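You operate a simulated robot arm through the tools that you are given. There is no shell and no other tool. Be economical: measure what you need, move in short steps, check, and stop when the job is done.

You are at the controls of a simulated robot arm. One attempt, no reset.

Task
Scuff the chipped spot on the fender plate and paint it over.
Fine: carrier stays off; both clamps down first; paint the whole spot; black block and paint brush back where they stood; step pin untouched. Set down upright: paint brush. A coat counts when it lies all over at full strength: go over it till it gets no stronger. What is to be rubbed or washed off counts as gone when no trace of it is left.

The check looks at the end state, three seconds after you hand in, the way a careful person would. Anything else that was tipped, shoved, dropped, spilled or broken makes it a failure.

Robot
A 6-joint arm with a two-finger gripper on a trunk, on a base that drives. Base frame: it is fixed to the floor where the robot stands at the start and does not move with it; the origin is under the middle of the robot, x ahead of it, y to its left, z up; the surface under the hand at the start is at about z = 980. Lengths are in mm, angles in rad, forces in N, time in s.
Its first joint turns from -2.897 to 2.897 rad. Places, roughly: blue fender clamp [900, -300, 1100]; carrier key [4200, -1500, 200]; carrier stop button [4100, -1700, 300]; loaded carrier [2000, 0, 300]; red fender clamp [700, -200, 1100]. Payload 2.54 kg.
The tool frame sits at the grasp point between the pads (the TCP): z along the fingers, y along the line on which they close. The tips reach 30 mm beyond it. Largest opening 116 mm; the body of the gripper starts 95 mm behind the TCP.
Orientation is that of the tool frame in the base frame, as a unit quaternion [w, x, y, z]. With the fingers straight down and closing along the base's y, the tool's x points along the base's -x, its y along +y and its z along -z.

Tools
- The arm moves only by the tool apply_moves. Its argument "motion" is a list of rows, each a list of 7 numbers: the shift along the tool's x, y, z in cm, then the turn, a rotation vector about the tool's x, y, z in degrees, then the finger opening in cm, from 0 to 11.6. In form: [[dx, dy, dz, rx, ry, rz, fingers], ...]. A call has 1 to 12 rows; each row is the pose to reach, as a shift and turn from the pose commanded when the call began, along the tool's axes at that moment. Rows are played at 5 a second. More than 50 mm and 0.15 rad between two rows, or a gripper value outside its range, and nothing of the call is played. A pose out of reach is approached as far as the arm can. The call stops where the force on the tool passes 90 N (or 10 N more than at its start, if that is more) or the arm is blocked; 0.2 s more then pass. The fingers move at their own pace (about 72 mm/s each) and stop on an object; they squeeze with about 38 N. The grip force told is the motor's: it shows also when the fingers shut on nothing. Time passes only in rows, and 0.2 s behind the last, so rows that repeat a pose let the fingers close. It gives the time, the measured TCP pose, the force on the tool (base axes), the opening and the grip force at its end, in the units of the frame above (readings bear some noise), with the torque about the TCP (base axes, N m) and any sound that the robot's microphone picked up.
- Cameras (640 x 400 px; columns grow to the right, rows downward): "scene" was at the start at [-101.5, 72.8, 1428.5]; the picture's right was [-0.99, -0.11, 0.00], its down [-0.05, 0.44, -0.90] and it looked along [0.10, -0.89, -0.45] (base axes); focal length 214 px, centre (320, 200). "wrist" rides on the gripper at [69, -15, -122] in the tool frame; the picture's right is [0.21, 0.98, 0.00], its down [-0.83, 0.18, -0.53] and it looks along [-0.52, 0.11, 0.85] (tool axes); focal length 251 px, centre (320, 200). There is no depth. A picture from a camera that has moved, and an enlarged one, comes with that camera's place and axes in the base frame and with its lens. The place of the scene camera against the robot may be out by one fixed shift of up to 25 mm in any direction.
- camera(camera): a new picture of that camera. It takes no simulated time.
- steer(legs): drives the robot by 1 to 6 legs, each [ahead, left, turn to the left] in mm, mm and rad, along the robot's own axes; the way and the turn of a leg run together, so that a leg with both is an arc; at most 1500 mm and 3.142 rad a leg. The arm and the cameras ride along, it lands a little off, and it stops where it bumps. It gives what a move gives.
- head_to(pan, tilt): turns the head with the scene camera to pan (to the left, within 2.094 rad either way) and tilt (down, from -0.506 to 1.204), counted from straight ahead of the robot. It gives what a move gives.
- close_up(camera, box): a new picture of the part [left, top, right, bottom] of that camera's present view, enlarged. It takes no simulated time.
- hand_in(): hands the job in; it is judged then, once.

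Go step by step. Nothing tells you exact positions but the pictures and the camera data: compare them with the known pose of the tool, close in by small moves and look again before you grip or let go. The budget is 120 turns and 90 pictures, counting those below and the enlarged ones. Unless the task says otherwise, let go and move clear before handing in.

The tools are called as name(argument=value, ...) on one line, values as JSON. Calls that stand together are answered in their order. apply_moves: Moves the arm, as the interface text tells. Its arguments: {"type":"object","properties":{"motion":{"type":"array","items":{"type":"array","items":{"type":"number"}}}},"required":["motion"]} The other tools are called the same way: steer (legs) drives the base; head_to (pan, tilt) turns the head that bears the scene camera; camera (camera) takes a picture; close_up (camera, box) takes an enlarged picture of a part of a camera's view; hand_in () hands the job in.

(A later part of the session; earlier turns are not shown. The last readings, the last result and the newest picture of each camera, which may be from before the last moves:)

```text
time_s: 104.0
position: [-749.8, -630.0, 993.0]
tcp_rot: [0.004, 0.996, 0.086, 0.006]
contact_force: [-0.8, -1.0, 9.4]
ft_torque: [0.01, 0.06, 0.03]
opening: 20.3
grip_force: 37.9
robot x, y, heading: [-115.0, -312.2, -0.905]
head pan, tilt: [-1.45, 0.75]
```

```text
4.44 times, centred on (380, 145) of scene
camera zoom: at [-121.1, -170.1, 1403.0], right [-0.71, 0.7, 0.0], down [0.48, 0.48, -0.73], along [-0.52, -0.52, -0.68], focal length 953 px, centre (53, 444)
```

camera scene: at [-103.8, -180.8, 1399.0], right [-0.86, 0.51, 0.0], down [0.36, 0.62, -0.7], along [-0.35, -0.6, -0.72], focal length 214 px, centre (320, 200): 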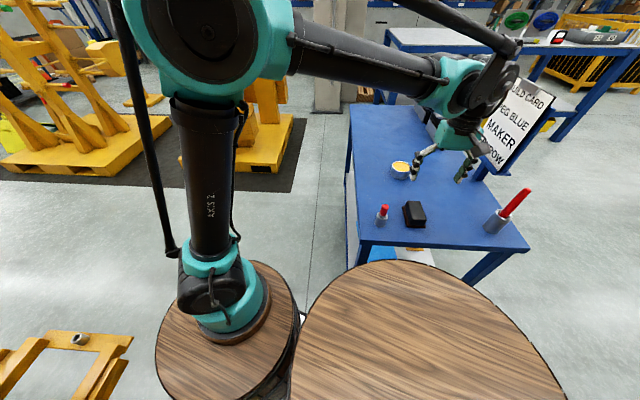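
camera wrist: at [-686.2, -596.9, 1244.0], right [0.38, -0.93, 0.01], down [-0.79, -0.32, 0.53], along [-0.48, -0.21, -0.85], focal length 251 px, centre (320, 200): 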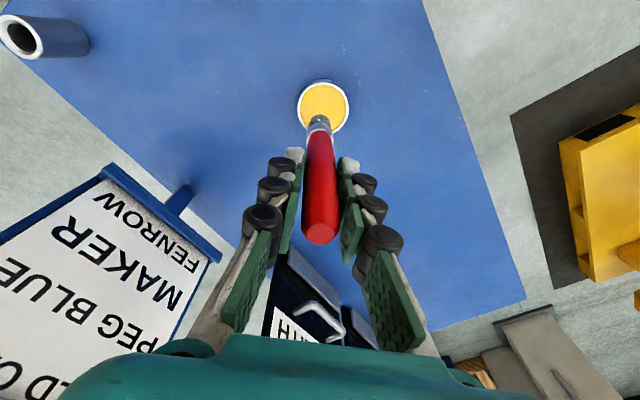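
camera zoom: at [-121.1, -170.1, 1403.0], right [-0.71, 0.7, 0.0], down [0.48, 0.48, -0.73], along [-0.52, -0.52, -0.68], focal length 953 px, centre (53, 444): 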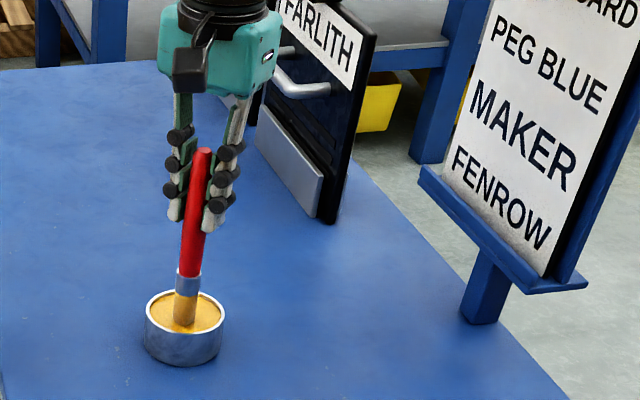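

The bristles are loaded with yellow. I lift, then carry the brush round to the plate.

apply_moves(motion=[[0, 0, -2, 0, 0, 0, 0.5], [0, 0, -4, 0, 0, 0, 0.5], [0, 0, -6, 0, 0, 0, 0.5], [0, 0, -9, 0, 0, 0, 0.5], [0, 0, -12.5, 0, 0, 0, 0.5], [0, 0, -12.5, 0, 0, 0, 0.5], [0, 0, -12.5, 0, 0, 0, 0.5]])

close_up(camera="scene", box=[340, 70, 440, 190])

apply_moves(motion=[[3.85, 2.39, -1, 0, 0, -4.5, 0.5], [7.7, 4.78, -2, 0, 0, -9, 0.5], [11.55, 7.17, -3, 0, 0, -13.5, 0.5], [15.4, 9.56, -4, 0, 0, -18, 0.5], [19.25, 11.95, -5, 0, 0, -22.5, 0.5], [23.1, 14.34, -6, 0, 0, -27, 0.5], [26.95, 16.73, -7, 0, 0, -31.5, 0.5], [30.8, 19.12, -8, 0, 0, -36, 0.5], [34.65, 21.51, -9, 0, 0, -40.5, 0.5], [38.5, 23.9, -10, 0, 0, -45, 0.5]])

apply_moves(motion=[[1.25, 4.38, 0, 0, 0, -4.5, 0.5], [2.5, 8.76, 0, 0, 0, -9, 0.5], [3.75, 13.14, 0, 0, 0, -13.5, 0.5], [5, 17.52, 0, 0, 0, -18, 0.5], [6.25, 21.9, 0, 0, 0, -22.5, 0.5], [7.5, 26.28, 0, 0, 0, -27, 0.5], [8.75, 30.66, 0, 0, 0, -31.5, 0.5], [10, 35.04, 0, 0, 0, -36, 0.5], [11.25, 39.42, 0, 0, 0, -40.5, 0.5], [12.5, 43.8, 0, 0, 0, -45, 0.5]])

apply_moves(motion=[[1.62, 4.13, 0, 0, 0, -4.5, 0.5], [3.24, 8.26, 0, 0, 0, -9, 0.5], [4.86, 12.39, 0, 0, 0, -13.5, 0.5], [6.48, 16.52, 0, 0, 0, -18, 0.5], [8.1, 20.65, 0, 0, 0, -22.5, 0.5], [9.72, 24.78, 0, 0, 0, -27, 0.5], [11.34, 28.91, 0, 0, 0, -31.5, 0.5], [12.96, 33.04, 0, 0, 0, -36, 0.5], [14.58, 37.17, 0, 0, 0, -40.5, 0.5], [16.2, 41.3, 0, 0, 0, -45, 0.5]])

```text
time_s: 105.7
position: [-755.8, -633.2, 1120.7]
tcp_rot: [0.004, 0.996, 0.086, 0.006]
contact_force: [0.3, 0.0, -0.7]
ft_torque: [0.0, 0.0, -0.01]
opening: 20.4
grip_force: 38.1
robot x, y, heading: [-113.3, -314.8, -0.903]
head pan, tilt: [-1.45, 0.75]
```

```text
3.33 times, centred on (390, 130) of scene
camera zoom: at [-121.3, -170.2, 1403.0], right [-0.71, 0.7, 0.0], down [0.48, 0.48, -0.73], along [-0.52, -0.52, -0.68], focal length 715 px, centre (87, 433)
```

zoom: 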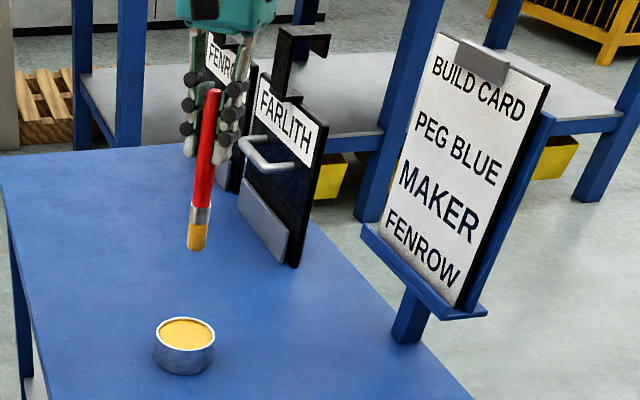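

```text
time_s: 107.8
position: [-333.7, -799.1, 1222.8]
tcp_rot: [0.006, 0.887, 0.461, 0.004]
contact_force: [0.7, 0.8, 0.2]
ft_torque: [0.01, -0.02, -0.01]
opening: 20.3
grip_force: 38.5
robot x, y, heading: [-113.7, -307.9, -0.905]
head pan, tilt: [-1.45, 0.75]
```

```text
time_s: 110.0
position: [94.8, -947.1, 1229.1]
tcp_rot: [0.007, 0.643, 0.766, 0.001]
contact_force: [-0.4, 0.9, -0.2]
ft_torque: [-0.07, 0.0, 0.0]
opening: 20.4
grip_force: 37.9
robot x, y, heading: [-110.5, -309.9, -0.904]
head pan, tilt: [-1.45, 0.75]
```

```text
time_s: 112.2
position: [476.0, -716.5, 1233.1]
tcp_rot: [0.007, 0.301, 0.954, -0.001]
contact_force: [-0.3, -0.2, 0.0]
ft_torque: [0.02, -0.04, -0.01]
opening: 20.5
grip_force: 37.8
robot x, y, heading: [-113.4, -312.0, -0.897]
head pan, tilt: [-1.45, 0.75]
```

apply_moves(motion=[[0.06, 4.2, 0, 0, 0, -4.5, 0.5], [0.12, 8.4, 0, 0, 0, -9, 0.5], [0.18, 12.6, 0, 0, 0, -13.5, 0.5], [0.24, 16.8, 0, 0, 0, -18, 0.5], [0.3, 21, 0, 0, 0, -22.5, 0.5], [0.36, 25.2, 0, 0, 0, -27, 0.5], [0.42, 29.4, 0, 0, 0, -31.5, 0.5], [0.48, 33.6, 0, 0, 0, -36, 0.5], [0.54, 37.8, 0, 0, 0, -40.5, 0.5], [0.6, 42, 0, 0, 0, -45, 0.5], [0.6, 42, 3, 0, 0, -45, 0.5], [0.6, 42, 6, 0, 0, -45, 0.5]])

camera(camera="wrist")

```text
time_s: 114.8
position: [715.4, -371.9, 1173.1]
tcp_rot: [0.007, -0.087, 0.996, -0.004]
contact_force: [-0.8, -0.5, -0.4]
ft_torque: [0.04, 0.0, 0.01]
opening: 20.5
grip_force: 38.1
robot x, y, heading: [-116.2, -309.8, -0.906]
head pan, tilt: [-1.45, 0.75]
```

```text
23 pictures are left
camera wrist: at [647.3, -396.9, 1294.0], right [-0.38, 0.92, -0.01], down [0.78, 0.33, 0.54], along [0.5, 0.2, -0.84], focal length 251 px, centre (320, 200)
```

wrist: 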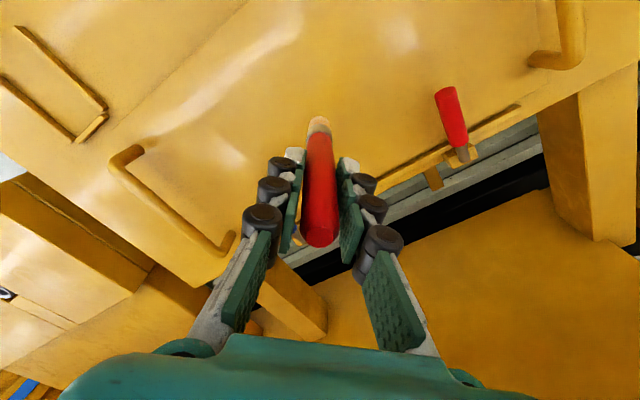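

The paint matches the fender colour, so I'll cover the area systematically. First touch down at the near corner in small steps.

apply_moves(motion=[[2, -1.4, 2, 0, 0, 0, 0.5], [3.8, -2.7, 3, 0, 0, 0, 0.5], [3.8, -2.7, 3.8, 0, 0, 0, 0.5], [3.8, -2.7, 4.2, 0, 0, 0, 0.5], [3.8, -2.7, 4.4, 0, 0, 0, 0.5], [3.8, -2.7, 4.6, 0, 0, 0, 0.5]])

close_up(camera="wrist", box=[250, 80, 390, 190])

```text
time_s: 116.2
position: [680.6, -404.6, 1129.1]
tcp_rot: [0.005, -0.086, 0.996, -0.004]
contact_force: [-0.1, 0.6, -0.8]
ft_torque: [0.04, -0.03, 0.03]
opening: 20.4
grip_force: 38.2
robot x, y, heading: [-111.9, -312.5, -0.906]
head pan, tilt: [-1.45, 0.75]
```

```text
3.64 times, centred on (320, 135) of wrist
camera zoom: at [613.1, -430.7, 1248.1], right [-0.38, 0.93, -0.01], down [0.78, 0.32, 0.54], along [0.5, 0.2, -0.84], focal length 914 px, centre (320, 436)
```

zoom: 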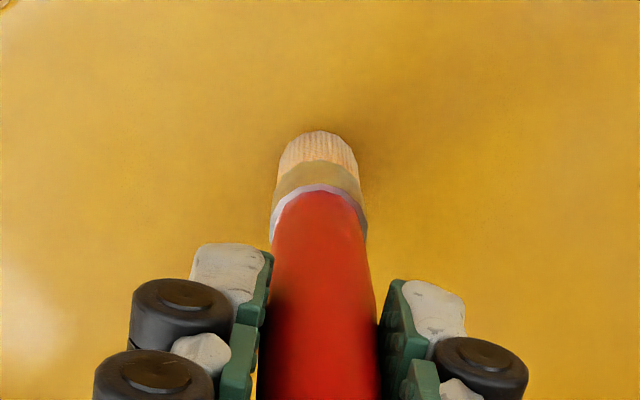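

apply_moves(motion=[[0, 0, 0.2, 0, 0, 0, 0.5], [0, 0, 0.4, 0, 0, 0, 0.5], [0, 0, 0.5, 0, 0, 0, 0.5]])

```text
time_s: 117.0
position: [680.3, -405.1, 1123.7]
tcp_rot: [0.006, -0.086, 0.996, -0.004]
contact_force: [3.1, -0.6, 15.2]
ft_torque: [-0.06, -0.36, 0.02]
opening: 20.5
grip_force: 37.6
robot x, y, heading: [-110.6, -312.8, -0.904]
head pan, tilt: [-1.45, 0.75]
```

Contact at 15 N. Now overlapping strokes, first third.

apply_moves(motion=[[0, 2.6, -0.023, 0, 0, 0, 0.5], [0, 5.2, -0.047, 0, 0, 0, 0.5], [0, 7.8, -0.07, 0, 0, 0, 0.5], [-0.8, 7.8, -0.06, 0, 0, 0, 0.5], [-0.8, 5.2, -0.036, 0, 0, 0, 0.5], [-0.8, 2.6, -0.013, 0, 0, 0, 0.5], [-0.8, 0, 0.011, 0, 0, 0, 0.5], [-1.6, 0, 0.021, 0, 0, 0, 0.5], [-1.6, 2.6, 0, 0, 0, 0, 0.5], [-1.6, 5.2, -0.026, 0, 0, 0, 0.5], [-1.6, 7.8, -0.049, 0, 0, 0, 0.5], [-2.4, 7.8, -0.038, 0, 0, 0, 0.5]])

```text
time_s: 119.7
position: [688.5, -323.8, 1122.5]
tcp_rot: [0.006, -0.087, 0.996, -0.004]
contact_force: [-8.5, -5.6, 21.7]
ft_torque: [-0.55, 1.07, 0.07]
opening: 20.4
grip_force: 37.7
robot x, y, heading: [-114.0, -315.1, -0.904]
head pan, tilt: [-1.45, 0.75]
```

apply_moves(motion=[[0, -2.6, 0.0, 0, 0, 0, 0.5], [0, -5.2, 0.02, 0, 0, 0, 0.5], [0, -7.8, 0.04, 0, 0, 0, 0.5], [-0.8, -7.8, 0.05, 0, 0, 0, 0.5], [-0.8, -5.2, 0.03, 0, 0, 0, 0.5], [-0.8, -2.6, 0.01, 0, 0, 0, 0.5], [-0.8, 0, -0.01, 0, 0, 0, 0.5], [-1.6, 0, 0, 0, 0, 0, 0.5], [-1.6, -2.6, 0.02, 0, 0, 0, 0.5], [-1.6, -5.2, 0.04, 0, 0, 0, 0.5], [-1.6, -7.8, 0.06, 0, 0, 0, 0.5], [-2.4, -7.8, 0.07, 0, 0, 0, 0.5]])

close_up(camera="wrist", box=[190, 20, 450, 200])

```text
time_s: 122.2
position: [727.7, -396.7, 1126.0]
tcp_rot: [0.005, -0.087, 0.996, -0.005]
contact_force: [0.2, 0.5, -1.6]
ft_torque: [0.02, 0.0, 0.04]
opening: 20.5
grip_force: 37.8
robot x, y, heading: [-113.7, -311.9, -0.902]
head pan, tilt: [-1.45, 0.75]
```

```text
2.22 times, centred on (320, 110) of wrist
camera zoom: at [660.1, -422.3, 1246.5], right [-0.38, 0.93, -0.01], down [0.78, 0.32, 0.54], along [0.5, 0.2, -0.84], focal length 559 px, centre (320, 400)
```

zoom: 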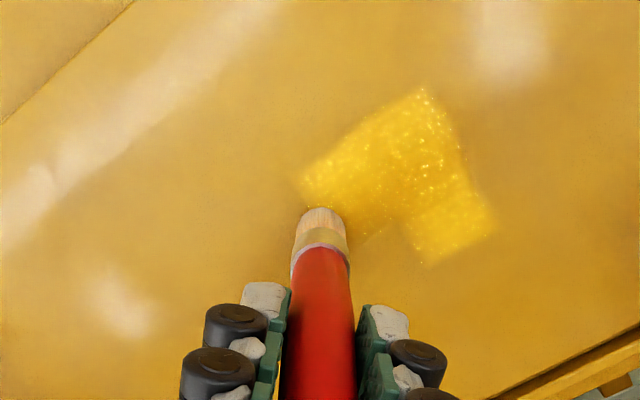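

The fresh paint shows as a brighter patch; the remaining corner (higher x) lost contact. I level the tool and press down again.

apply_moves(motion=[[0.8, 0, 0, -0.62, 0.52, 0, 0.5], [1.6, 0, 0.05, -0.62, 0.52, 0, 0.5], [1.6, 0, 0.15, -0.62, 0.52, 0, 0.5], [1.6, 0, 0.25, -0.62, 0.52, 0, 0.5]])

```text
time_s: 123.2
position: [711.4, -400.1, 1122.6]
tcp_rot: [0.001, -0.087, 0.996, 0.002]
contact_force: [0.9, 0.3, 9.3]
ft_torque: [-0.11, -0.33, 0.01]
opening: 20.4
grip_force: 37.8
robot x, y, heading: [-112.1, -310.3, -0.904]
head pan, tilt: [-1.45, 0.75]
```

apply_moves(motion=[[0, 2.5, 0.04, 0, 0, 0, 0.5], [0, 5, 0.04, 0, 0, 0, 0.5], [0, 7, 0.04, 0, 0, 0, 0.5], [-0.8, 7, 0.04, 0, 0, 0, 0.5], [-0.8, 4.5, 0.04, 0, 0, 0, 0.5], [-0.8, 2, 0.04, 0, 0, 0, 0.5], [-0.8, -0.5, 0.04, 0, 0, 0, 0.5], [-1.6, -0.5, 0.05, 0, 0, 0, 0.5], [-1.6, 2, 0.05, 0, 0, 0, 0.5], [-1.6, 4.5, 0.05, 0, 0, 0, 0.5], [-1.6, 7, 0.05, 0, 0, 0, 0.5], [-2.4, 7, 0.05, 0, 0, 0, 0.5]])

apply_moves(motion=[[0, -2.5, 0.0, 0, 0, 0, 0.5], [0, -5, 0.0, 0, 0, 0, 0.5], [0, -7, 0.0, 0, 0, 0, 0.5], [-0.8, -7, 0.0, 0, 0, 0, 0.5], [-0.8, -4.5, 0.0, 0, 0, 0, 0.5], [-0.8, -2, 0.0, 0, 0, 0, 0.5], [-0.8, 0, 0.0, 0, 0, 0, 0.5], [-1.6, 0, 0, 0, 0, 0, 0.5], [-1.6, -2.5, 0, 0, 0, 0, 0.5], [-1.6, -5, 0, 0, 0, 0, 0.5], [-1.6, -7, 0, 0, 0, 0, 0.5]])

close_up(camera="wrist", box=[190, 20, 450, 200])

```text
time_s: 125.8
position: [722.7, -325.5, 1121.9]
tcp_rot: [0.001, -0.086, 0.996, 0.001]
contact_force: [-7.1, -2.8, 12.9]
ft_torque: [-0.17, 0.71, 0.0]
opening: 20.2
grip_force: 38.6
robot x, y, heading: [-112.8, -311.7, -0.905]
head pan, tilt: [-1.45, 0.75]
```

```text
time_s: 128.2
position: [752.7, -389.7, 1119.5]
tcp_rot: [0.001, -0.088, 0.996, 0.001]
contact_force: [0.7, 5.4, 16.2]
ft_torque: [0.76, -0.08, 0.06]
opening: 20.3
grip_force: 37.4
robot x, y, heading: [-112.7, -315.4, -0.9]
head pan, tilt: [-1.45, 0.75]
```

```text
2.22 times, centred on (320, 110) of wrist
camera zoom: at [686.4, -417.0, 1240.6], right [-0.38, 0.92, 0.0], down [0.78, 0.32, 0.54], along [0.5, 0.2, -0.84], focal length 559 px, centre (320, 400)
```

zoom: 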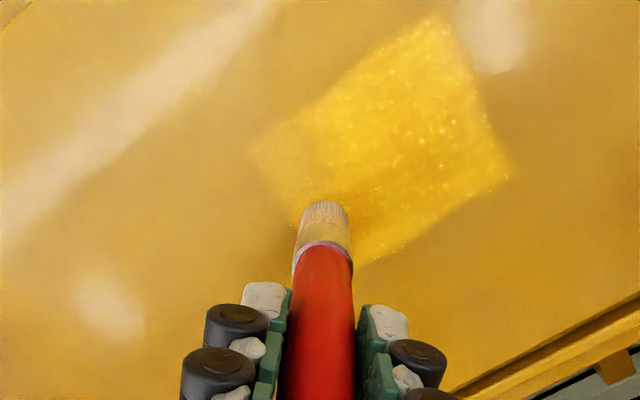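

The patch is nearly covered; its left/lower edge (around (730,-428)–(770,-378)) is still faint. I stroke that part along the other direction.

apply_moves(motion=[[1.5, -1.2, -0.1, 0, 0, 0, 0.5], [3.9, -3.2, -0.1, 0, 0, 0, 0.5], [2, -3.2, -0.06, 0, 0, 0, 0.5], [0, -3.2, -0.02, 0, 0, 0, 0.5], [0, -2.4, -0.02, 0, 0, 0, 0.5], [2, -2.4, -0.06, 0, 0, 0, 0.5], [3.9, -2.4, -0.1, 0, 0, 0, 0.5], [3.9, -1.6, -0.1, 0, 0, 0, 0.5], [2, -1.6, -0.06, 0, 0, 0, 0.5], [0, -1.6, -0.02, 0, 0, 0, 0.5], [-1.5, -1.6, 0, 0, 0, 0, 0.5]])

apply_moves(motion=[[0, 0.8, 0, 0, 0, 0, 0.5], [2, 0.8, -0.03, 0, 0, 0, 0.5], [4, 0.8, -0.06, 0, 0, 0, 0.5], [4, 1.6, -0.06, 0, 0, 0, 0.5], [2, 1.6, -0.03, 0, 0, 0, 0.5], [-0.8, 1.6, 0, 0, 0, 0, 0.5], [-0.8, 2.4, 0, 0, 0, 0, 0.5], [2, 2.4, -0.03, 0, 0, 0, 0.5], [4, 2.4, -0.06, 0, 0, 0, 0.5], [2, 3.2, -0.03, 0, 0, 0, 0.5], [-0.8, 3.2, 0, 0, 0, 0, 0.5]])

close_up(camera="wrist", box=[190, 20, 450, 200])

```text
time_s: 130.7
position: [767.9, -405.6, 1120.3]
tcp_rot: [0.001, -0.086, 0.996, 0.0]
contact_force: [-1.6, 0.6, 3.9]
ft_torque: [-0.06, 0.19, -0.05]
opening: 20.3
grip_force: 38.1
robot x, y, heading: [-114.1, -311.0, -0.905]
head pan, tilt: [-1.45, 0.75]
```

```text
time_s: 133.1
position: [772.3, -374.0, 1121.0]
tcp_rot: [0.0, -0.086, 0.996, 0.001]
contact_force: [-0.4, -0.4, -0.5]
ft_torque: [-0.02, -0.05, -0.01]
opening: 19.8
grip_force: 38.5
robot x, y, heading: [-114.4, -310.8, -0.904]
head pan, tilt: [-1.45, 0.75]
```

```text
2.22 times, centred on (320, 110) of wrist
camera zoom: at [706.1, -400.9, 1241.7], right [-0.38, 0.93, 0.0], down [0.78, 0.32, 0.54], along [0.5, 0.2, -0.84], focal length 559 px, centre (320, 400)
```

zoom: 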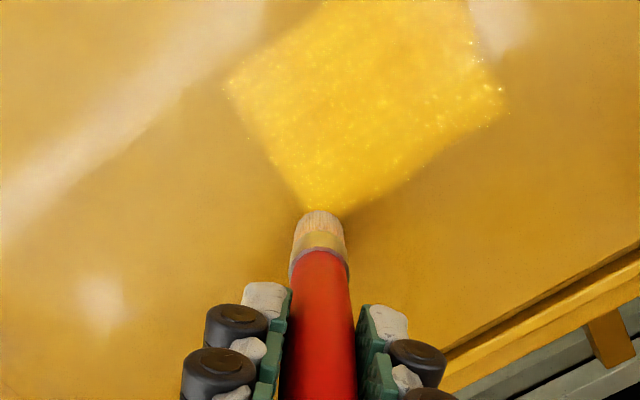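

Good coverage. I lift and move aside to see the whole patch.

apply_moves(motion=[[0, 0, -3, 0, 0, 0, 0.5], [2, 1, -7, 0, 0, 0, 0.5], [5, 4, -9, 0, 0, 0, 0.5], [8, 7, -10, 0, 0, 0, 0.5], [10, 10, -10, 0, 0, 0, 0.5], [10, 10, -10, 0, 0, 0, 0.5]])

camera(camera="wrist")

close_up(camera="wrist", box=[190, 100, 330, 230])

```text
time_s: 134.4
position: [655.2, -291.1, 1219.0]
tcp_rot: [0.001, -0.086, 0.996, 0.0]
contact_force: [0.9, 0.3, -0.7]
ft_torque: [0.03, -0.03, -0.01]
opening: 19.5
grip_force: 38.1
robot x, y, heading: [-117.3, -309.4, -0.907]
head pan, tilt: [-1.45, 0.75]
```

```text
18 pictures are left
camera wrist: at [589.3, -317.7, 1338.7], right [-0.38, 0.93, 0.0], down [0.78, 0.32, 0.54], along [0.5, 0.2, -0.84], focal length 251 px, centre (320, 200)
```

wrist: 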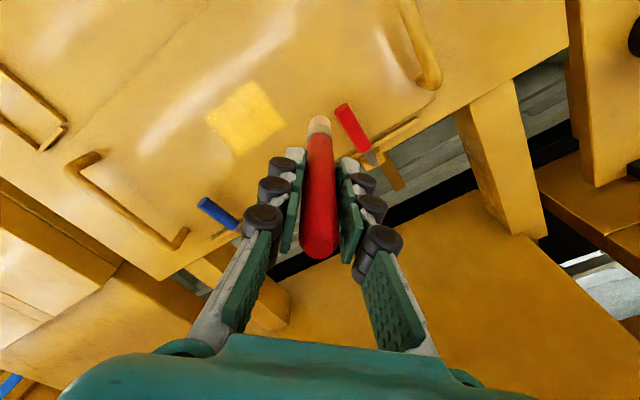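

```text
3.08 times, centred on (260, 165) of wrist
camera zoom: at [589.3, -317.7, 1338.7], right [-0.38, 0.93, 0.0], down [0.78, 0.32, 0.54], along [0.5, 0.2, -0.84], focal length 774 px, centre (505, 308)
```

zoom: 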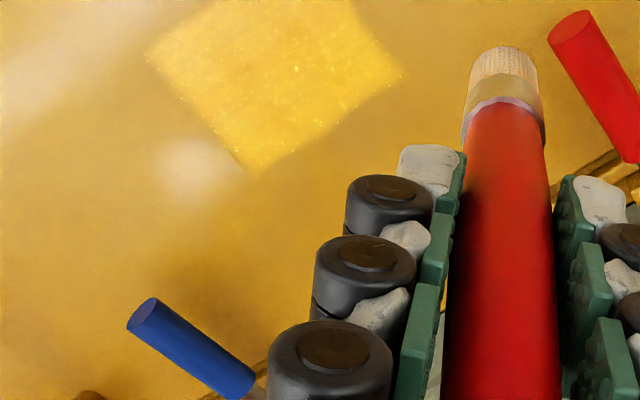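

close_up(camera="wrist", box=[195, 70, 295, 165])

```text
4.21 times, centred on (245, 118) of wrist
camera zoom: at [589.3, -317.7, 1338.7], right [-0.38, 0.93, 0.0], down [0.78, 0.32, 0.54], along [0.5, 0.2, -0.84], focal length 1059 px, centre (636, 547)
```

zoom: 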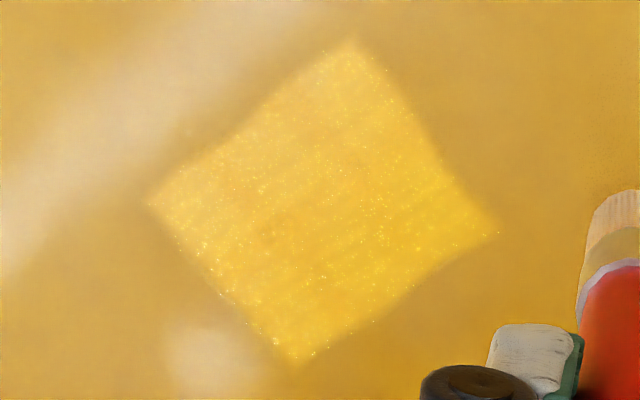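

The coat is a clean full rectangle (corners ≈ (664,-385), (736,-432), (772,-376), (703,-324)). I'll do another full pass aligned with it for full strength; first touch down.

apply_moves(motion=[[0.07, -4.7, 0, 0, 0, 0, 0.5], [0.07, -9.4, 0, 0, 0, 0, 0.5], [0.07, -9.4, 4.5, 0, 0, 0, 0.5], [0.07, -9.4, 8.8, 0, 0, 0, 0.5], [0.07, -9.4, 9.4, 0, 0, 0, 0.5], [0.07, -9.4, 9.6, 0, 0, 0, 0.5], [0.07, -9.4, 9.75, 0, 0, 0, 0.5]])

```text
time_s: 136.1
position: [670.3, -385.9, 1122.0]
tcp_rot: [0.0, -0.086, 0.996, 0.001]
contact_force: [0.3, 0.4, -1.3]
ft_torque: [0.01, 0.01, -0.03]
opening: 19.7
grip_force: 38.0
robot x, y, heading: [-112.6, -316.0, -0.902]
head pan, tilt: [-1.45, 0.75]
```

apply_moves(motion=[[0, 0, 0.15, 0, 0, 0, 0.5], [0, 0, 0.3, 0, 0, 0, 0.5], [0, 0, 0.38, 0, 0, 0, 0.5]])

```text
time_s: 136.8
position: [671.5, -385.9, 1117.8]
tcp_rot: [0.001, -0.086, 0.996, 0.001]
contact_force: [-0.3, -0.1, 2.4]
ft_torque: [0.01, 0.09, -0.01]
opening: 19.4
grip_force: 37.8
robot x, y, heading: [-114.4, -310.9, -0.903]
head pan, tilt: [-1.45, 0.75]
```

apply_moves(motion=[[-1.87, -1.76, 0.12, 0, 0, 0, 0.5], [-3.74, -3.52, 0.13, 0, 0, 0, 0.5], [-5.61, -5.27, 0.13, 0, 0, 0, 0.5], [-6.19, -4.64, 0.13, 0, 0, 0, 0.5], [-4.32, -2.89, 0.13, 0, 0, 0, 0.5], [-2.45, -1.13, 0.13, 0, 0, 0, 0.5], [-0.58, 0.63, 0.13, 0, 0, 0, 0.5], [-1.15, 1.25, 0.13, 0, 0, 0, 0.5], [-3.02, -0.51, 0.13, 0, 0, 0, 0.5], [-4.89, -2.27, 0.13, 0, 0, 0, 0.5], [-6.76, -4.02, 0.13, 0, 0, 0, 0.5], [-7.34, -3.39, 0.13, 0, 0, 0, 0.5]])

```text
time_s: 139.4
position: [748.5, -404.1, 1118.8]
tcp_rot: [0.001, -0.086, 0.996, 0.002]
contact_force: [-3.3, -3.5, 13.2]
ft_torque: [-0.5, 0.46, -0.05]
opening: 19.3
grip_force: 38.0
robot x, y, heading: [-114.3, -314.5, -0.903]
head pan, tilt: [-1.45, 0.75]
```

apply_moves(motion=[[1.87, 1.76, 0, 0, 0, 0, 0.5], [3.74, 3.52, 0, 0, 0, 0, 0.5], [5.61, 5.27, 0, 0, 0, 0, 0.5], [5.04, 5.9, 0, 0, 0, 0, 0.5], [3.17, 4.14, 0, 0, 0, 0, 0.5], [1.3, 2.38, 0, 0, 0, 0, 0.5], [-0.58, 0.63, 0, 0, 0, 0, 0.5], [-1.15, 1.25, 0, 0, 0, 0, 0.5], [0.72, 3.01, 0, 0, 0, 0, 0.5], [2.59, 4.77, 0, 0, 0, 0, 0.5], [4.46, 6.52, 0, 0, 0, 0, 0.5], [3.89, 7.15, 0, 0, 0, 0, 0.5]])

apply_moves(motion=[[-1.87, -1.76, 0.02, 0, 0, 0, 0.5], [-3.74, -3.52, 0.02, 0, 0, 0, 0.5], [-5.61, -5.27, 0.02, 0, 0, 0, 0.5], [-6.19, -4.64, 0.02, 0, 0, 0, 0.5], [-4.32, -2.89, 0.02, 0, 0, 0, 0.5], [-2.45, -1.13, 0.02, 0, 0, 0, 0.5], [-0.58, 0.63, 0.02, 0, 0, 0, 0.5], [-1.15, 1.25, 0.02, 0, 0, 0, 0.5], [-3.02, -0.51, 0.02, 0, 0, 0, 0.5], [-4.89, -2.27, 0.02, 0, 0, 0, 0.5], [-6.76, -4.02, 0.02, 0, 0, 0, 0.5]])

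apply_moves(motion=[[0, 0, -3, 0, 0, 0, 0.5], [3, 3, -7, 0, 0, 0, 0.5], [6, 6, -9.5, 0, 0, 0, 0.5], [9, 7, -9.5, 0, 0, 0, 0.5], [10.6, 7.5, -9.5, 0, 0, 0, 0.5], [10.6, 7.5, -9.5, 0, 0, 0, 0.5]])

camera(camera="wrist")

```text
time_s: 142.1
position: [696.8, -340.2, 1118.0]
tcp_rot: [0.0, -0.086, 0.996, 0.001]
contact_force: [-6.3, -7.0, 18.7]
ft_torque: [-0.78, 0.65, 0.0]
opening: 19.4
grip_force: 37.6
robot x, y, heading: [-114.3, -311.5, -0.905]
head pan, tilt: [-1.45, 0.75]
```

```text
time_s: 144.4
position: [770.3, -369.7, 1117.1]
tcp_rot: [0.001, -0.087, 0.996, 0.001]
contact_force: [-6.2, 5.0, 20.2]
ft_torque: [0.62, 0.62, 0.04]
opening: 19.1
grip_force: 38.5
robot x, y, heading: [-112.6, -312.6, -0.902]
head pan, tilt: [-1.45, 0.75]
```

```text
refused: row 2 steps farther than a row can; nothing moved
```

```text
15 pictures are left
camera wrist: at [704.3, -396.1, 1237.5], right [-0.38, 0.92, 0.0], down [0.78, 0.32, 0.54], along [0.5, 0.2, -0.84], focal length 251 px, centre (320, 200)
```

wrist: 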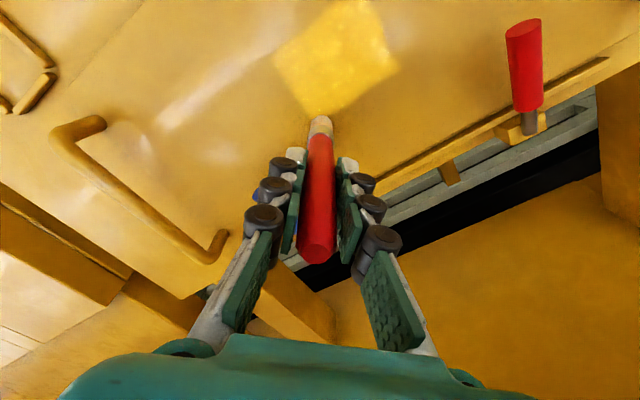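

apply_moves(motion=[[0, 0, -3, 0, 0, 0, 0.5], [1, 1, -7, 0, 0, 0, 0.5], [3.5, 3.5, -10, 0, 0, 0, 0.5], [6.5, 6.5, -10.2, 0, 0, 0, 0.5], [9.97, 9.76, -10.2, 0, 0, 0, 0.5], [9.97, 9.76, -10.2, 0, 0, 0, 0.5]])

close_up(camera="wrist", box=[195, 70, 295, 165])

```text
time_s: 145.8
position: [655.6, -288.9, 1219.9]
tcp_rot: [0.001, -0.086, 0.996, 0.001]
contact_force: [0.4, -0.4, -0.1]
ft_torque: [0.0, -0.02, 0.03]
opening: 18.8
grip_force: 38.4
out of reach, approached as far as the arm can: row 2, 3
robot x, y, heading: [-111.2, -316.0, -0.904]
head pan, tilt: [-1.45, 0.75]
```

```text
4.21 times, centred on (245, 118) of wrist
camera zoom: at [589.1, -315.9, 1340.5], right [-0.38, 0.93, 0.0], down [0.78, 0.32, 0.54], along [0.5, 0.2, -0.84], focal length 1059 px, centre (636, 547)
```

zoom: 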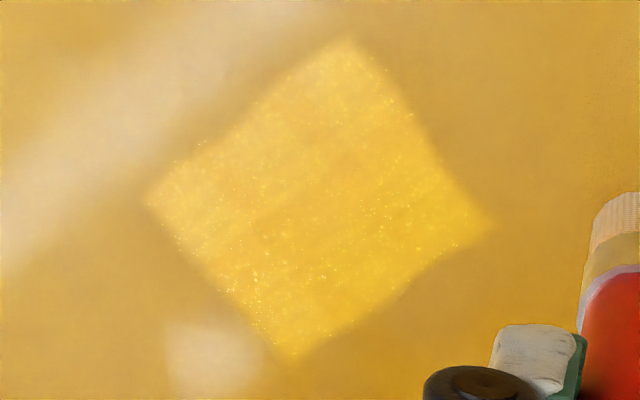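

The second pass made no visible change. I check the bristles for remaining paint against the earlier close-up.

close_up(camera="wrist", box=[250, 80, 390, 190])

```text
3.64 times, centred on (320, 135) of wrist
camera zoom: at [589.1, -315.9, 1340.5], right [-0.38, 0.93, 0.0], down [0.78, 0.32, 0.54], along [0.5, 0.2, -0.84], focal length 914 px, centre (320, 436)
```

zoom: 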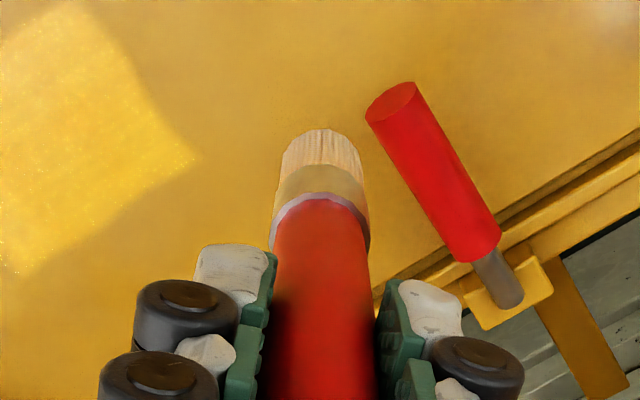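

The bristles still carry paint and the coat gets no stronger, so it is full. I carry the brush back.

apply_moves(motion=[[2.47, -3.94, 0, 0, 0, 4.5, 0.5], [4.94, -7.88, 0, 0, 0, 9, 0.5], [7.41, -11.82, 0, 0, 0, 13.5, 0.5], [9.88, -15.76, 0, 0, 0, 18, 0.5], [12.35, -19.7, 0, 0, 0, 22.5, 0.5], [14.82, -23.64, 0, 0, 0, 27, 0.5], [17.29, -27.58, 0, 0, 0, 31.5, 0.5], [19.76, -31.52, 0, 0, 0, 36, 0.5], [22.23, -35.46, 0, 0, 0, 40.5, 0.5], [24.7, -39.4, 0, 0, 0, 45, 0.5]])

apply_moves(motion=[[1.78, -4.07, 0, 0, 0, 4.5, 0.5], [3.56, -8.14, 0, 0, 0, 9, 0.5], [5.34, -12.21, 0, 0, 0, 13.5, 0.5], [7.12, -16.28, 0, 0, 0, 18, 0.5], [8.9, -20.35, 0, 0, 0, 22.5, 0.5], [10.68, -24.42, 0, 0, 0, 27, 0.5], [12.46, -28.49, 0, 0, 0, 31.5, 0.5], [14.24, -32.56, 0, 0, 0, 36, 0.5], [16.02, -36.63, 0, 0, 0, 40.5, 0.5], [17.8, -40.7, 0, 0, 0, 45, 0.5]])

apply_moves(motion=[[2.21, -3.98, 0, 0, 0, 4.5, 0.5], [4.42, -7.96, 0, 0, 0, 9, 0.5], [6.63, -11.94, 0, 0, 0, 13.5, 0.5], [8.84, -15.92, 0, 0, 0, 18, 0.5], [11.05, -19.9, 0, 0, 0, 22.5, 0.5], [13.26, -23.88, 0, 0, 0, 27, 0.5], [15.47, -27.86, 0, 0, 0, 31.5, 0.5], [17.68, -31.84, 0, 0, 0, 36, 0.5], [19.89, -35.82, 0, 0, 0, 40.5, 0.5], [22.1, -39.8, 0, 0, 0, 45, 0.5]])

apply_moves(motion=[[-0.29, -4.57, 0.9, 0, 0, 4.5, 0.5], [-0.58, -9.14, 1.8, 0, 0, 9, 0.5], [-0.87, -13.71, 2.7, 0, 0, 13.5, 0.5], [-1.16, -18.28, 3.6, 0, 0, 18, 0.5], [-1.45, -22.85, 4.5, 0, 0, 22.5, 0.5], [-1.74, -27.42, 5.4, 0, 0, 27, 0.5], [-2.03, -31.99, 6.3, 0, 0, 31.5, 0.5], [-2.32, -36.56, 7.2, 0, 0, 36, 0.5], [-2.61, -41.13, 8.1, 0, 0, 40.5, 0.5], [-2.9, -45.7, 9, 0, 0, 45, 0.5]])

```text
time_s: 148.1
position: [590.1, -773.2, 1278.7]
tcp_rot: [-0.001, 0.301, 0.954, 0.002]
contact_force: [0.1, 1.7, 0.4]
ft_torque: [-0.17, 0.07, 0.01]
opening: 19.1
grip_force: 38.0
out of reach, approached as far as the arm can: row 1, 2, 3, 4, 5, 6, 7, 8, 9, 10
robot x, y, heading: [-114.3, -313.5, -0.897]
head pan, tilt: [-1.45, 0.75]
```

```text
time_s: 150.2
position: [231.7, -1064.0, 1344.0]
tcp_rot: [-0.001, 0.643, 0.766, 0.002]
contact_force: [2.1, 0.6, -0.1]
ft_torque: [-0.08, 0.11, -0.01]
opening: 19.0
grip_force: 38.5
out of reach, approached as far as the arm can: row 1, 2, 3, 4, 5, 6, 7, 8, 9, 10
robot x, y, heading: [-113.2, -311.2, -0.9]
head pan, tilt: [-1.45, 0.75]
```

```text
time_s: 152.4
position: [-222.2, -989.8, 1414.9]
tcp_rot: [-0.001, 0.887, 0.461, 0.001]
contact_force: [3.5, 1.7, -0.1]
ft_torque: [-0.15, 0.35, 0.0]
opening: 19.0
grip_force: 38.2
out of reach, approached as far as the arm can: row 1, 2, 3, 4, 5, 6, 7, 8, 9, 10
robot x, y, heading: [-114.7, -314.3, -0.899]
head pan, tilt: [-1.45, 0.75]
```

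```text
time_s: 154.7
position: [-620.1, -753.4, 1312.5]
tcp_rot: [-0.001, 0.996, 0.086, 0.001]
contact_force: [1.1, -0.4, -0.5]
ft_torque: [0.04, 0.06, -0.05]
opening: 19.0
grip_force: 38.1
out of reach, approached as far as the arm can: row 1, 2, 3, 4, 5, 6, 7, 8
robot x, y, heading: [-110.0, -313.3, -0.899]
head pan, tilt: [-1.45, 0.75]
```

I'm at (-620,-753,1312) with the brush; next above the cup.

apply_moves(motion=[[-0.9, -4.2, 1.77, 0, 0, 0, 0.5], [-1.8, -8.4, 3.54, 0, 0, 0, 0.5], [-2.7, -12.6, 5.3, 0, 0, 0, 0.5], [-3.6, -16.8, 7.07, 0, 0, 0, 0.5], [-4.5, -21, 8.83, 0, 0, 0, 0.5], [-5.37, -25.2, 10.6, 0, 0, 0, 0.5], [-6.26, -29.4, 12.4, 0, 0, 0, 0.5], [-7.16, -33.6, 14.1, 0, 0, 0, 0.5], [-8.05, -37.8, 15.9, 0, 0, 0, 0.5], [-8.95, -42, 17.7, 0, 0, 0, 0.5], [-9.85, -46.2, 19.4, 0, 0, 0, 0.5], [-10.74, -50.36, 21.2, 0, 0, 0, 0.5]])

camera(camera="wrist")

close_up(camera="scene", box=[390, 60, 530, 230])

```text
time_s: 157.2
position: [-813.4, -273.1, 1099.2]
tcp_rot: [-0.001, 0.996, 0.087, 0.001]
contact_force: [-0.5, -0.8, -0.9]
ft_torque: [0.07, -0.02, 0.02]
opening: 19.0
grip_force: 37.9
out of reach, approached as far as the arm can: row 2, 3, 4
robot x, y, heading: [-111.2, -311.4, -0.9]
head pan, tilt: [-1.45, 0.75]
```

```text
12 pictures are left
camera wrist: at [-748.1, -246.4, 1220.5], right [0.38, -0.92, 0.0], down [-0.78, -0.32, 0.53], along [-0.49, -0.2, -0.85], focal length 251 px, centre (320, 200)
```

wrist: 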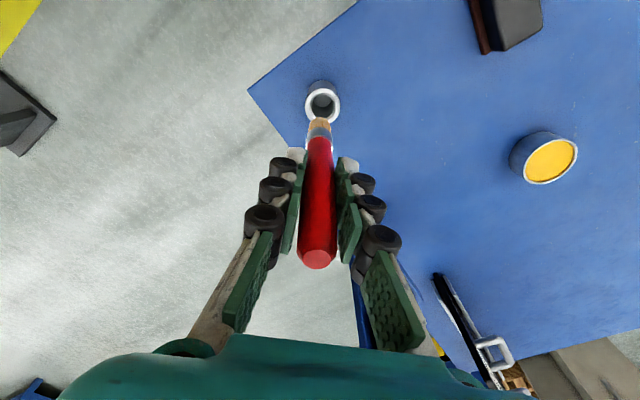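

```text
2.35 times, centred on (460, 145) of scene
camera zoom: at [-121.4, -170.4, 1403.0], right [-0.71, 0.7, 0.0], down [0.48, 0.48, -0.73], along [-0.51, -0.52, -0.68], focal length 505 px, centre (-9, 329)
```

zoom: 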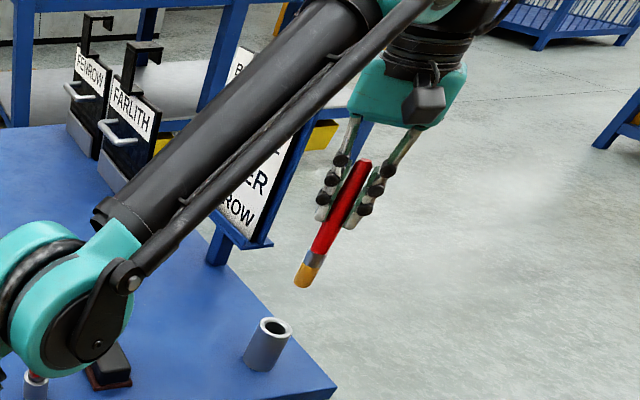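

The cup rim is about 4 mm off; I correct and lower to just above the rim.

apply_moves(motion=[[0.4, 0.45, 0, 0, 0, 0, 0.5], [0.4, 0.45, 3, 0, 0, 0, 0.5], [0.4, 0.45, 6, 0, 0, 0, 0.5], [0.4, 0.45, 6, 0, 0, 0, 0.5]])

close_up(camera="wrist", box=[250, 70, 390, 190])

close_up(camera="scene", box=[410, 120, 510, 230])

```text
time_s: 158.2
position: [-804.3, -277.5, 1037.8]
tcp_rot: [-0.001, 0.996, 0.087, 0.001]
contact_force: [0.6, -0.3, -1.0]
ft_torque: [0.02, -0.01, 0.02]
opening: 18.9
grip_force: 37.6
robot x, y, heading: [-112.9, -315.3, -0.901]
head pan, tilt: [-1.45, 0.75]
```

```text
3.33 times, centred on (320, 130) of wrist
camera zoom: at [-739.8, -249.8, 1158.0], right [0.38, -0.93, 0.0], down [-0.78, -0.32, 0.53], along [-0.49, -0.2, -0.85], focal length 838 px, centre (320, 433)
```

zoom: 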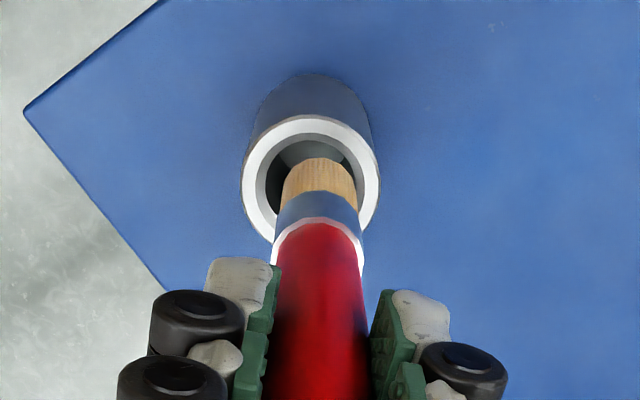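

```text
3.64 times, centred on (460, 175) of scene
camera zoom: at [-121.3, -170.1, 1403.0], right [-0.71, 0.7, 0.0], down [0.48, 0.48, -0.73], along [-0.52, -0.52, -0.68], focal length 780 px, centre (-189, 291)
```

zoom: 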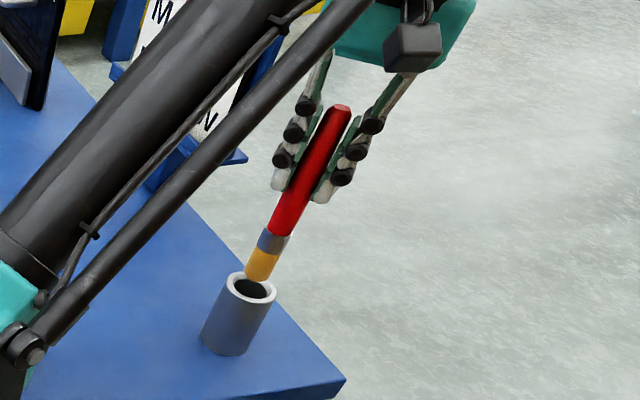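

Nearly centred; a 2 mm correction, then a slow descent into the cup.

apply_moves(motion=[[-0.2, -0.15, 0, 0, 0, 0, 0.5], [-0.2, -0.15, 0.8, 0, 0, 0, 0.5], [-0.2, -0.15, 1.6, 0, 0, 0, 0.5], [-0.2, -0.15, 2.4, 0, 0, 0, 0.5], [-0.2, -0.15, 3.2, 0, 0, 0, 0.5]])

close_up(camera="scene", box=[410, 120, 510, 230])

```text
time_s: 159.4
position: [-814.1, -275.9, 1013.3]
tcp_rot: [0.0, 0.996, 0.087, 0.002]
contact_force: [4.3, -1.5, 0.5]
ft_torque: [-0.2, -0.58, 0.03]
opening: 19.1
grip_force: 37.6
out of reach, approached as far as the arm can: row 4, 5
robot x, y, heading: [-113.5, -312.1, -0.902]
head pan, tilt: [-1.45, 0.75]
```

```text
3.64 times, centred on (460, 175) of scene
camera zoom: at [-121.0, -170.2, 1403.0], right [-0.71, 0.7, 0.0], down [0.48, 0.48, -0.73], along [-0.52, -0.52, -0.68], focal length 780 px, centre (-189, 291)
```

zoom: 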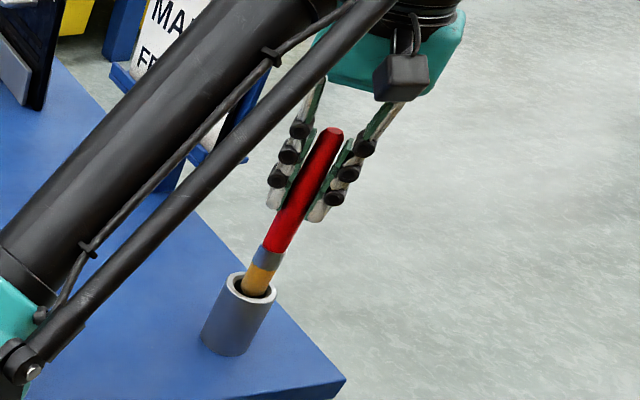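

There's a slight side force and a reach warning. I nudge back 3 mm to centre and continue in small steps.

apply_moves(motion=[[0.3, 0, 0, 0, 0, 0, 0.5], [0.4, 0.1, 0.3, 0, 0, 0, 0.5], [0.4, 0.1, 0.8, 0, 0, 0, 0.5]])

```text
time_s: 160.2
position: [-816.4, -273.8, 1012.2]
tcp_rot: [0.0, 0.996, 0.087, 0.002]
contact_force: [12.5, -5.3, 4.9]
ft_torque: [-0.47, -1.42, 0.03]
opening: 19.0
grip_force: 37.9
out of reach, approached as far as the arm can: row 2, 3
robot x, y, heading: [-113.8, -313.4, -0.899]
head pan, tilt: [-1.45, 0.75]
```

I'm going the wrong way; lift out to free the brush first.

apply_moves(motion=[[0, 0, -1, 0, 0, 0, 0.5], [0, 0, -2.5, 0, 0, 0, 0.5], [0, 0, -4, 0, 0, 0, 0.5], [0.3, 0, -5.5, 0, 0, 0, 0.5]])

camera(camera="scene")

```text
time_s: 161.2
position: [-816.6, -274.1, 1067.1]
tcp_rot: [-0.001, 0.996, 0.087, 0.001]
contact_force: [-0.3, -0.6, -0.6]
ft_torque: [-0.02, -0.01, -0.03]
opening: 18.9
grip_force: 38.0
robot x, y, heading: [-115.1, -311.1, -0.903]
head pan, tilt: [-1.45, 0.75]
```

```text
7 pictures are left
camera scene: at [-121.5, -170.1, 1403.0], right [-0.71, 0.7, 0.0], down [0.48, 0.48, -0.73], along [-0.52, -0.52, -0.68], focal length 214 px, centre (320, 200)
```

scene: 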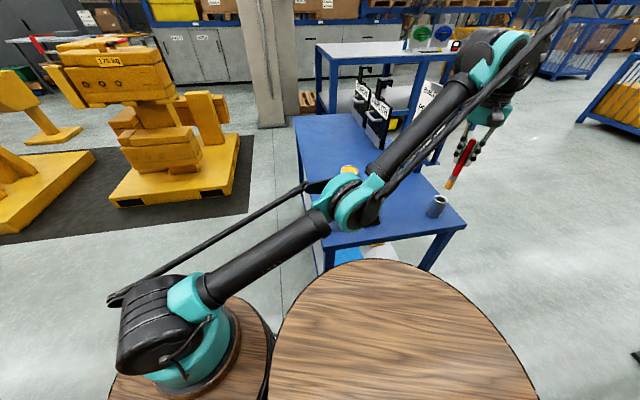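

The arm has flipped to elbow-down, which limits it near the cup. Driving about 110 mm away straightens the arm and should give reach; I do that with the brush raised clear.

apply_moves(motion=[[0.5, 0, -1, 0, 0, 0, 0.5], [1, 0, -2.5, 0, 0, 0, 0.5]])

steer(legs=[[85, 70, 0]])

camera(camera="scene")

```text
time_s: 161.8
position: [-806.4, -272.7, 1090.9]
tcp_rot: [-0.001, 0.996, 0.087, 0.001]
contact_force: [-0.3, -0.1, -0.8]
ft_torque: [-0.02, -0.02, -0.02]
opening: 19.3
grip_force: 38.3
robot x, y, heading: [-114.7, -313.9, -0.9]
head pan, tilt: [-1.45, 0.75]
```

```text
time_s: 163.0
position: [-699.9, -296.8, 1090.7]
tcp_rot: [-0.001, 0.996, 0.085, 0.0]
contact_force: [-0.1, 0.7, -0.6]
ft_torque: [0.01, 0.0, 0.01]
opening: 19.1
grip_force: 37.8
robot x, y, heading: [-8.9, -337.2, -0.903]
head pan, tilt: [-1.45, 0.75]
```

```text
6 pictures are left
camera scene: at [-14.6, -196.3, 1403.0], right [-0.71, 0.71, 0.0], down [0.48, 0.48, -0.73], along [-0.52, -0.52, -0.68], focal length 214 px, centre (320, 200)
```

scene: 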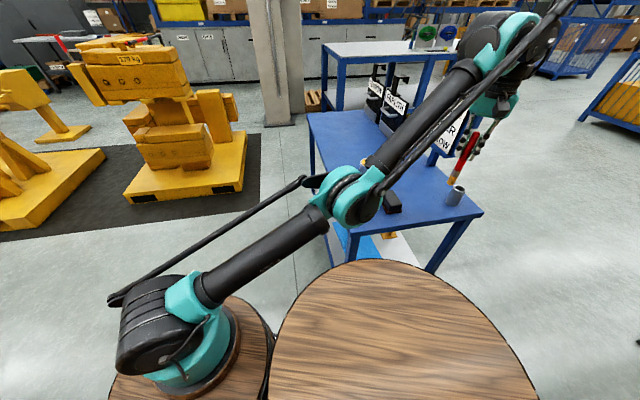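

apply_moves(motion=[[-3, -1.1, 1, 0, 0, 0, 0.5], [-6, -2.2, 2, 0, 0, 0, 0.5], [-8.5, -3.1, 3, 0, 0, 0, 0.5], [-10.5, -3.85, 3, 0, 0, 0, 0.5], [-10.5, -3.85, 3, 0, 0, 0, 0.5]])

```text
time_s: 164.2
position: [-742.9, -294.0, 1039.9]
tcp_rot: [-0.001, 0.996, 0.085, 0.0]
contact_force: [0.4, 0.8, -0.3]
ft_torque: [0.01, 0.0, -0.03]
opening: 18.8
grip_force: 37.7
out of reach, approached as far as the arm can: row 1, 2, 3, 4, 5
robot x, y, heading: [-5.7, -339.7, -0.902]
head pan, tilt: [-1.45, 0.75]
```

The arm is now nearly straight at its limit. I'll move to the free space beside the table and descend at full stretch, so the elbow folds the right way (up).

apply_moves(motion=[[1.7, -3.4, 0, 0, 0, 0, 0.5], [3.4, -6.8, 0, 0, 0, 0, 0.5], [5, -10.2, 0, 0, 0, 0, 0.5], [6.7, -13.5, 0, 0, 0, 0, 0.5], [6.7, -13.5, 0, 0, 0, 0, 0.5]])

apply_moves(motion=[[-3, -1.2, 0, 0, 0, 0, 0.5], [-6, -2.4, 0, 0, 0, 0, 0.5], [-6, -2.4, 2, 0, 0, 0, 0.5], [-6, -2.4, 4, 0, 0, 0, 0.5], [-6, -2.4, 6, 0, 0, 0, 0.5], [-5, -2, 8, 0, 0, 0, 0.5], [-3, -1.2, 8, 0, 0, 0, 0.5], [-1, -0.4, 8, 0, 0, 0, 0.5], [1, 0.4, 7, 0, 0, 0, 0.5], [3, 1.2, 6, 0, 0, 0, 0.5]])

camera(camera="scene")

```text
time_s: 165.4
position: [-685.2, -153.8, 1040.0]
tcp_rot: [-0.001, 0.996, 0.085, 0.0]
contact_force: [-0.2, 0.0, -0.7]
ft_torque: [-0.01, -0.01, 0.01]
opening: 18.8
grip_force: 38.3
out of reach, approached as far as the arm can: row 3, 4, 5
robot x, y, heading: [-8.3, -337.4, -0.911]
head pan, tilt: [-1.45, 0.75]
```

```text
time_s: 167.6
position: [-655.7, -162.0, 978.2]
tcp_rot: [-0.001, 0.996, 0.085, 0.001]
contact_force: [0.0, 0.5, -1.1]
ft_torque: [0.02, -0.03, 0.02]
opening: 19.0
grip_force: 38.1
out of reach, approached as far as the arm can: row 1, 2, 3, 4, 5, 6
robot x, y, heading: [-3.4, -338.6, -0.901]
head pan, tilt: [-1.45, 0.75]
```

```text
5 pictures are left
camera scene: at [-14.8, -196.2, 1403.0], right [-0.71, 0.71, 0.0], down [0.48, 0.48, -0.73], along [-0.52, -0.52, -0.68], focal length 214 px, centre (320, 200)
```

scene: 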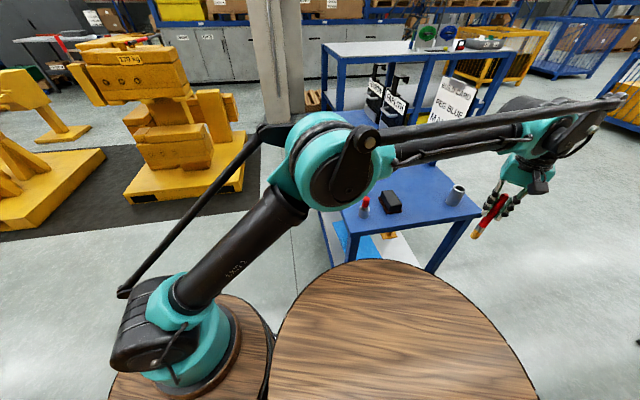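

Elbow is up again and everything still stands. I raise the brush and drive back to the earlier stance.

apply_moves(motion=[[2, 0, -2, 0, 0, 0, 0.5], [4, 0, -5, 0, 0, 0, 0.5], [6, 0, -8, 0, 0, 0, 0.5], [6, 0, -9, 0, 0, 0, 0.5]])

steer(legs=[[-85, -70, 0]])

```text
time_s: 168.6
position: [-596.4, -153.0, 1069.5]
tcp_rot: [-0.001, 0.996, 0.086, 0.002]
contact_force: [0.3, 0.2, -1.1]
ft_torque: [-0.02, 0.02, 0.0]
opening: 19.0
grip_force: 37.9
robot x, y, heading: [-8.3, -341.3, -0.906]
head pan, tilt: [-1.45, 0.75]
```

```text
time_s: 169.8
position: [-703.7, -130.0, 1069.1]
tcp_rot: [-0.001, 0.996, 0.084, 0.001]
contact_force: [-0.5, -0.1, -0.9]
ft_torque: [0.02, 0.01, 0.02]
opening: 18.9
grip_force: 37.9
robot x, y, heading: [-115.8, -318.3, -0.909]
head pan, tilt: [-1.45, 0.75]
```

apply_moves(motion=[[-2.6, 2.5, 0, 0, 0, 0, 0.5], [-5.2, 5.1, 0, 0, 0, 0, 0.5], [-7.8, 7.6, 0, 0, 0, 0, 0.5], [-10.4, 10.2, 0, 0, 0, 0, 0.5], [-12.9, 12.7, 0, 0, 0, 0, 0.5], [-12.9, 12.7, 2, 0, 0, 0, 0.5], [-12.9, 12.7, 2.2, 0, 0, 0, 0.5]])

close_up(camera="wrist", box=[250, 70, 390, 190])

```text
time_s: 171.4
position: [-808.6, -276.4, 1046.1]
tcp_rot: [-0.001, 0.996, 0.084, 0.001]
contact_force: [-0.6, 0.3, -0.4]
ft_torque: [0.01, -0.01, -0.01]
opening: 19.1
grip_force: 38.0
robot x, y, heading: [-114.5, -316.0, -0.905]
head pan, tilt: [-1.45, 0.75]
```

```text
3.33 times, centred on (320, 130) of wrist
camera zoom: at [-743.6, -250.4, 1166.5], right [0.38, -0.93, 0.0], down [-0.78, -0.32, 0.53], along [-0.49, -0.2, -0.85], focal length 838 px, centre (320, 433)
```

zoom: 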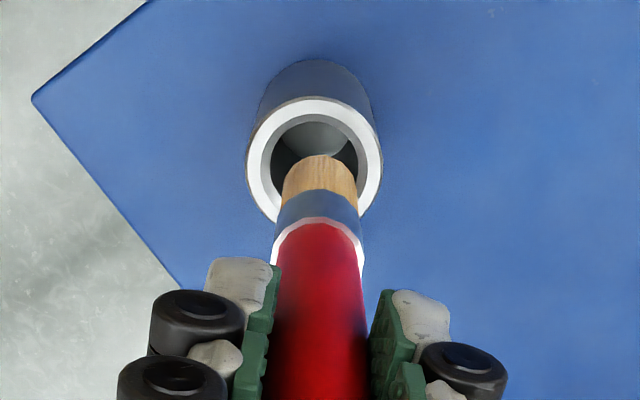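

The elbow-up arm is reaching fine. The rim centre is about 3–4 mm toward the robot; I correct and descend slowly.

apply_moves(motion=[[0.35, -0.05, 0, 0, 0, 0, 0.5], [0.35, -0.05, 1, 0, 0, 0, 0.5], [0.35, -0.05, 2, 0, 0, 0, 0.5], [0.35, -0.05, 3, 0, 0, 0, 0.5]])

```text
time_s: 172.4
position: [-806.5, -274.3, 1016.4]
tcp_rot: [-0.001, 0.996, 0.085, 0.001]
contact_force: [0.2, -0.1, -0.3]
ft_torque: [0.0, 0.04, 0.02]
opening: 19.2
grip_force: 37.7
robot x, y, heading: [-117.0, -317.1, -0.901]
head pan, tilt: [-1.45, 0.75]
```

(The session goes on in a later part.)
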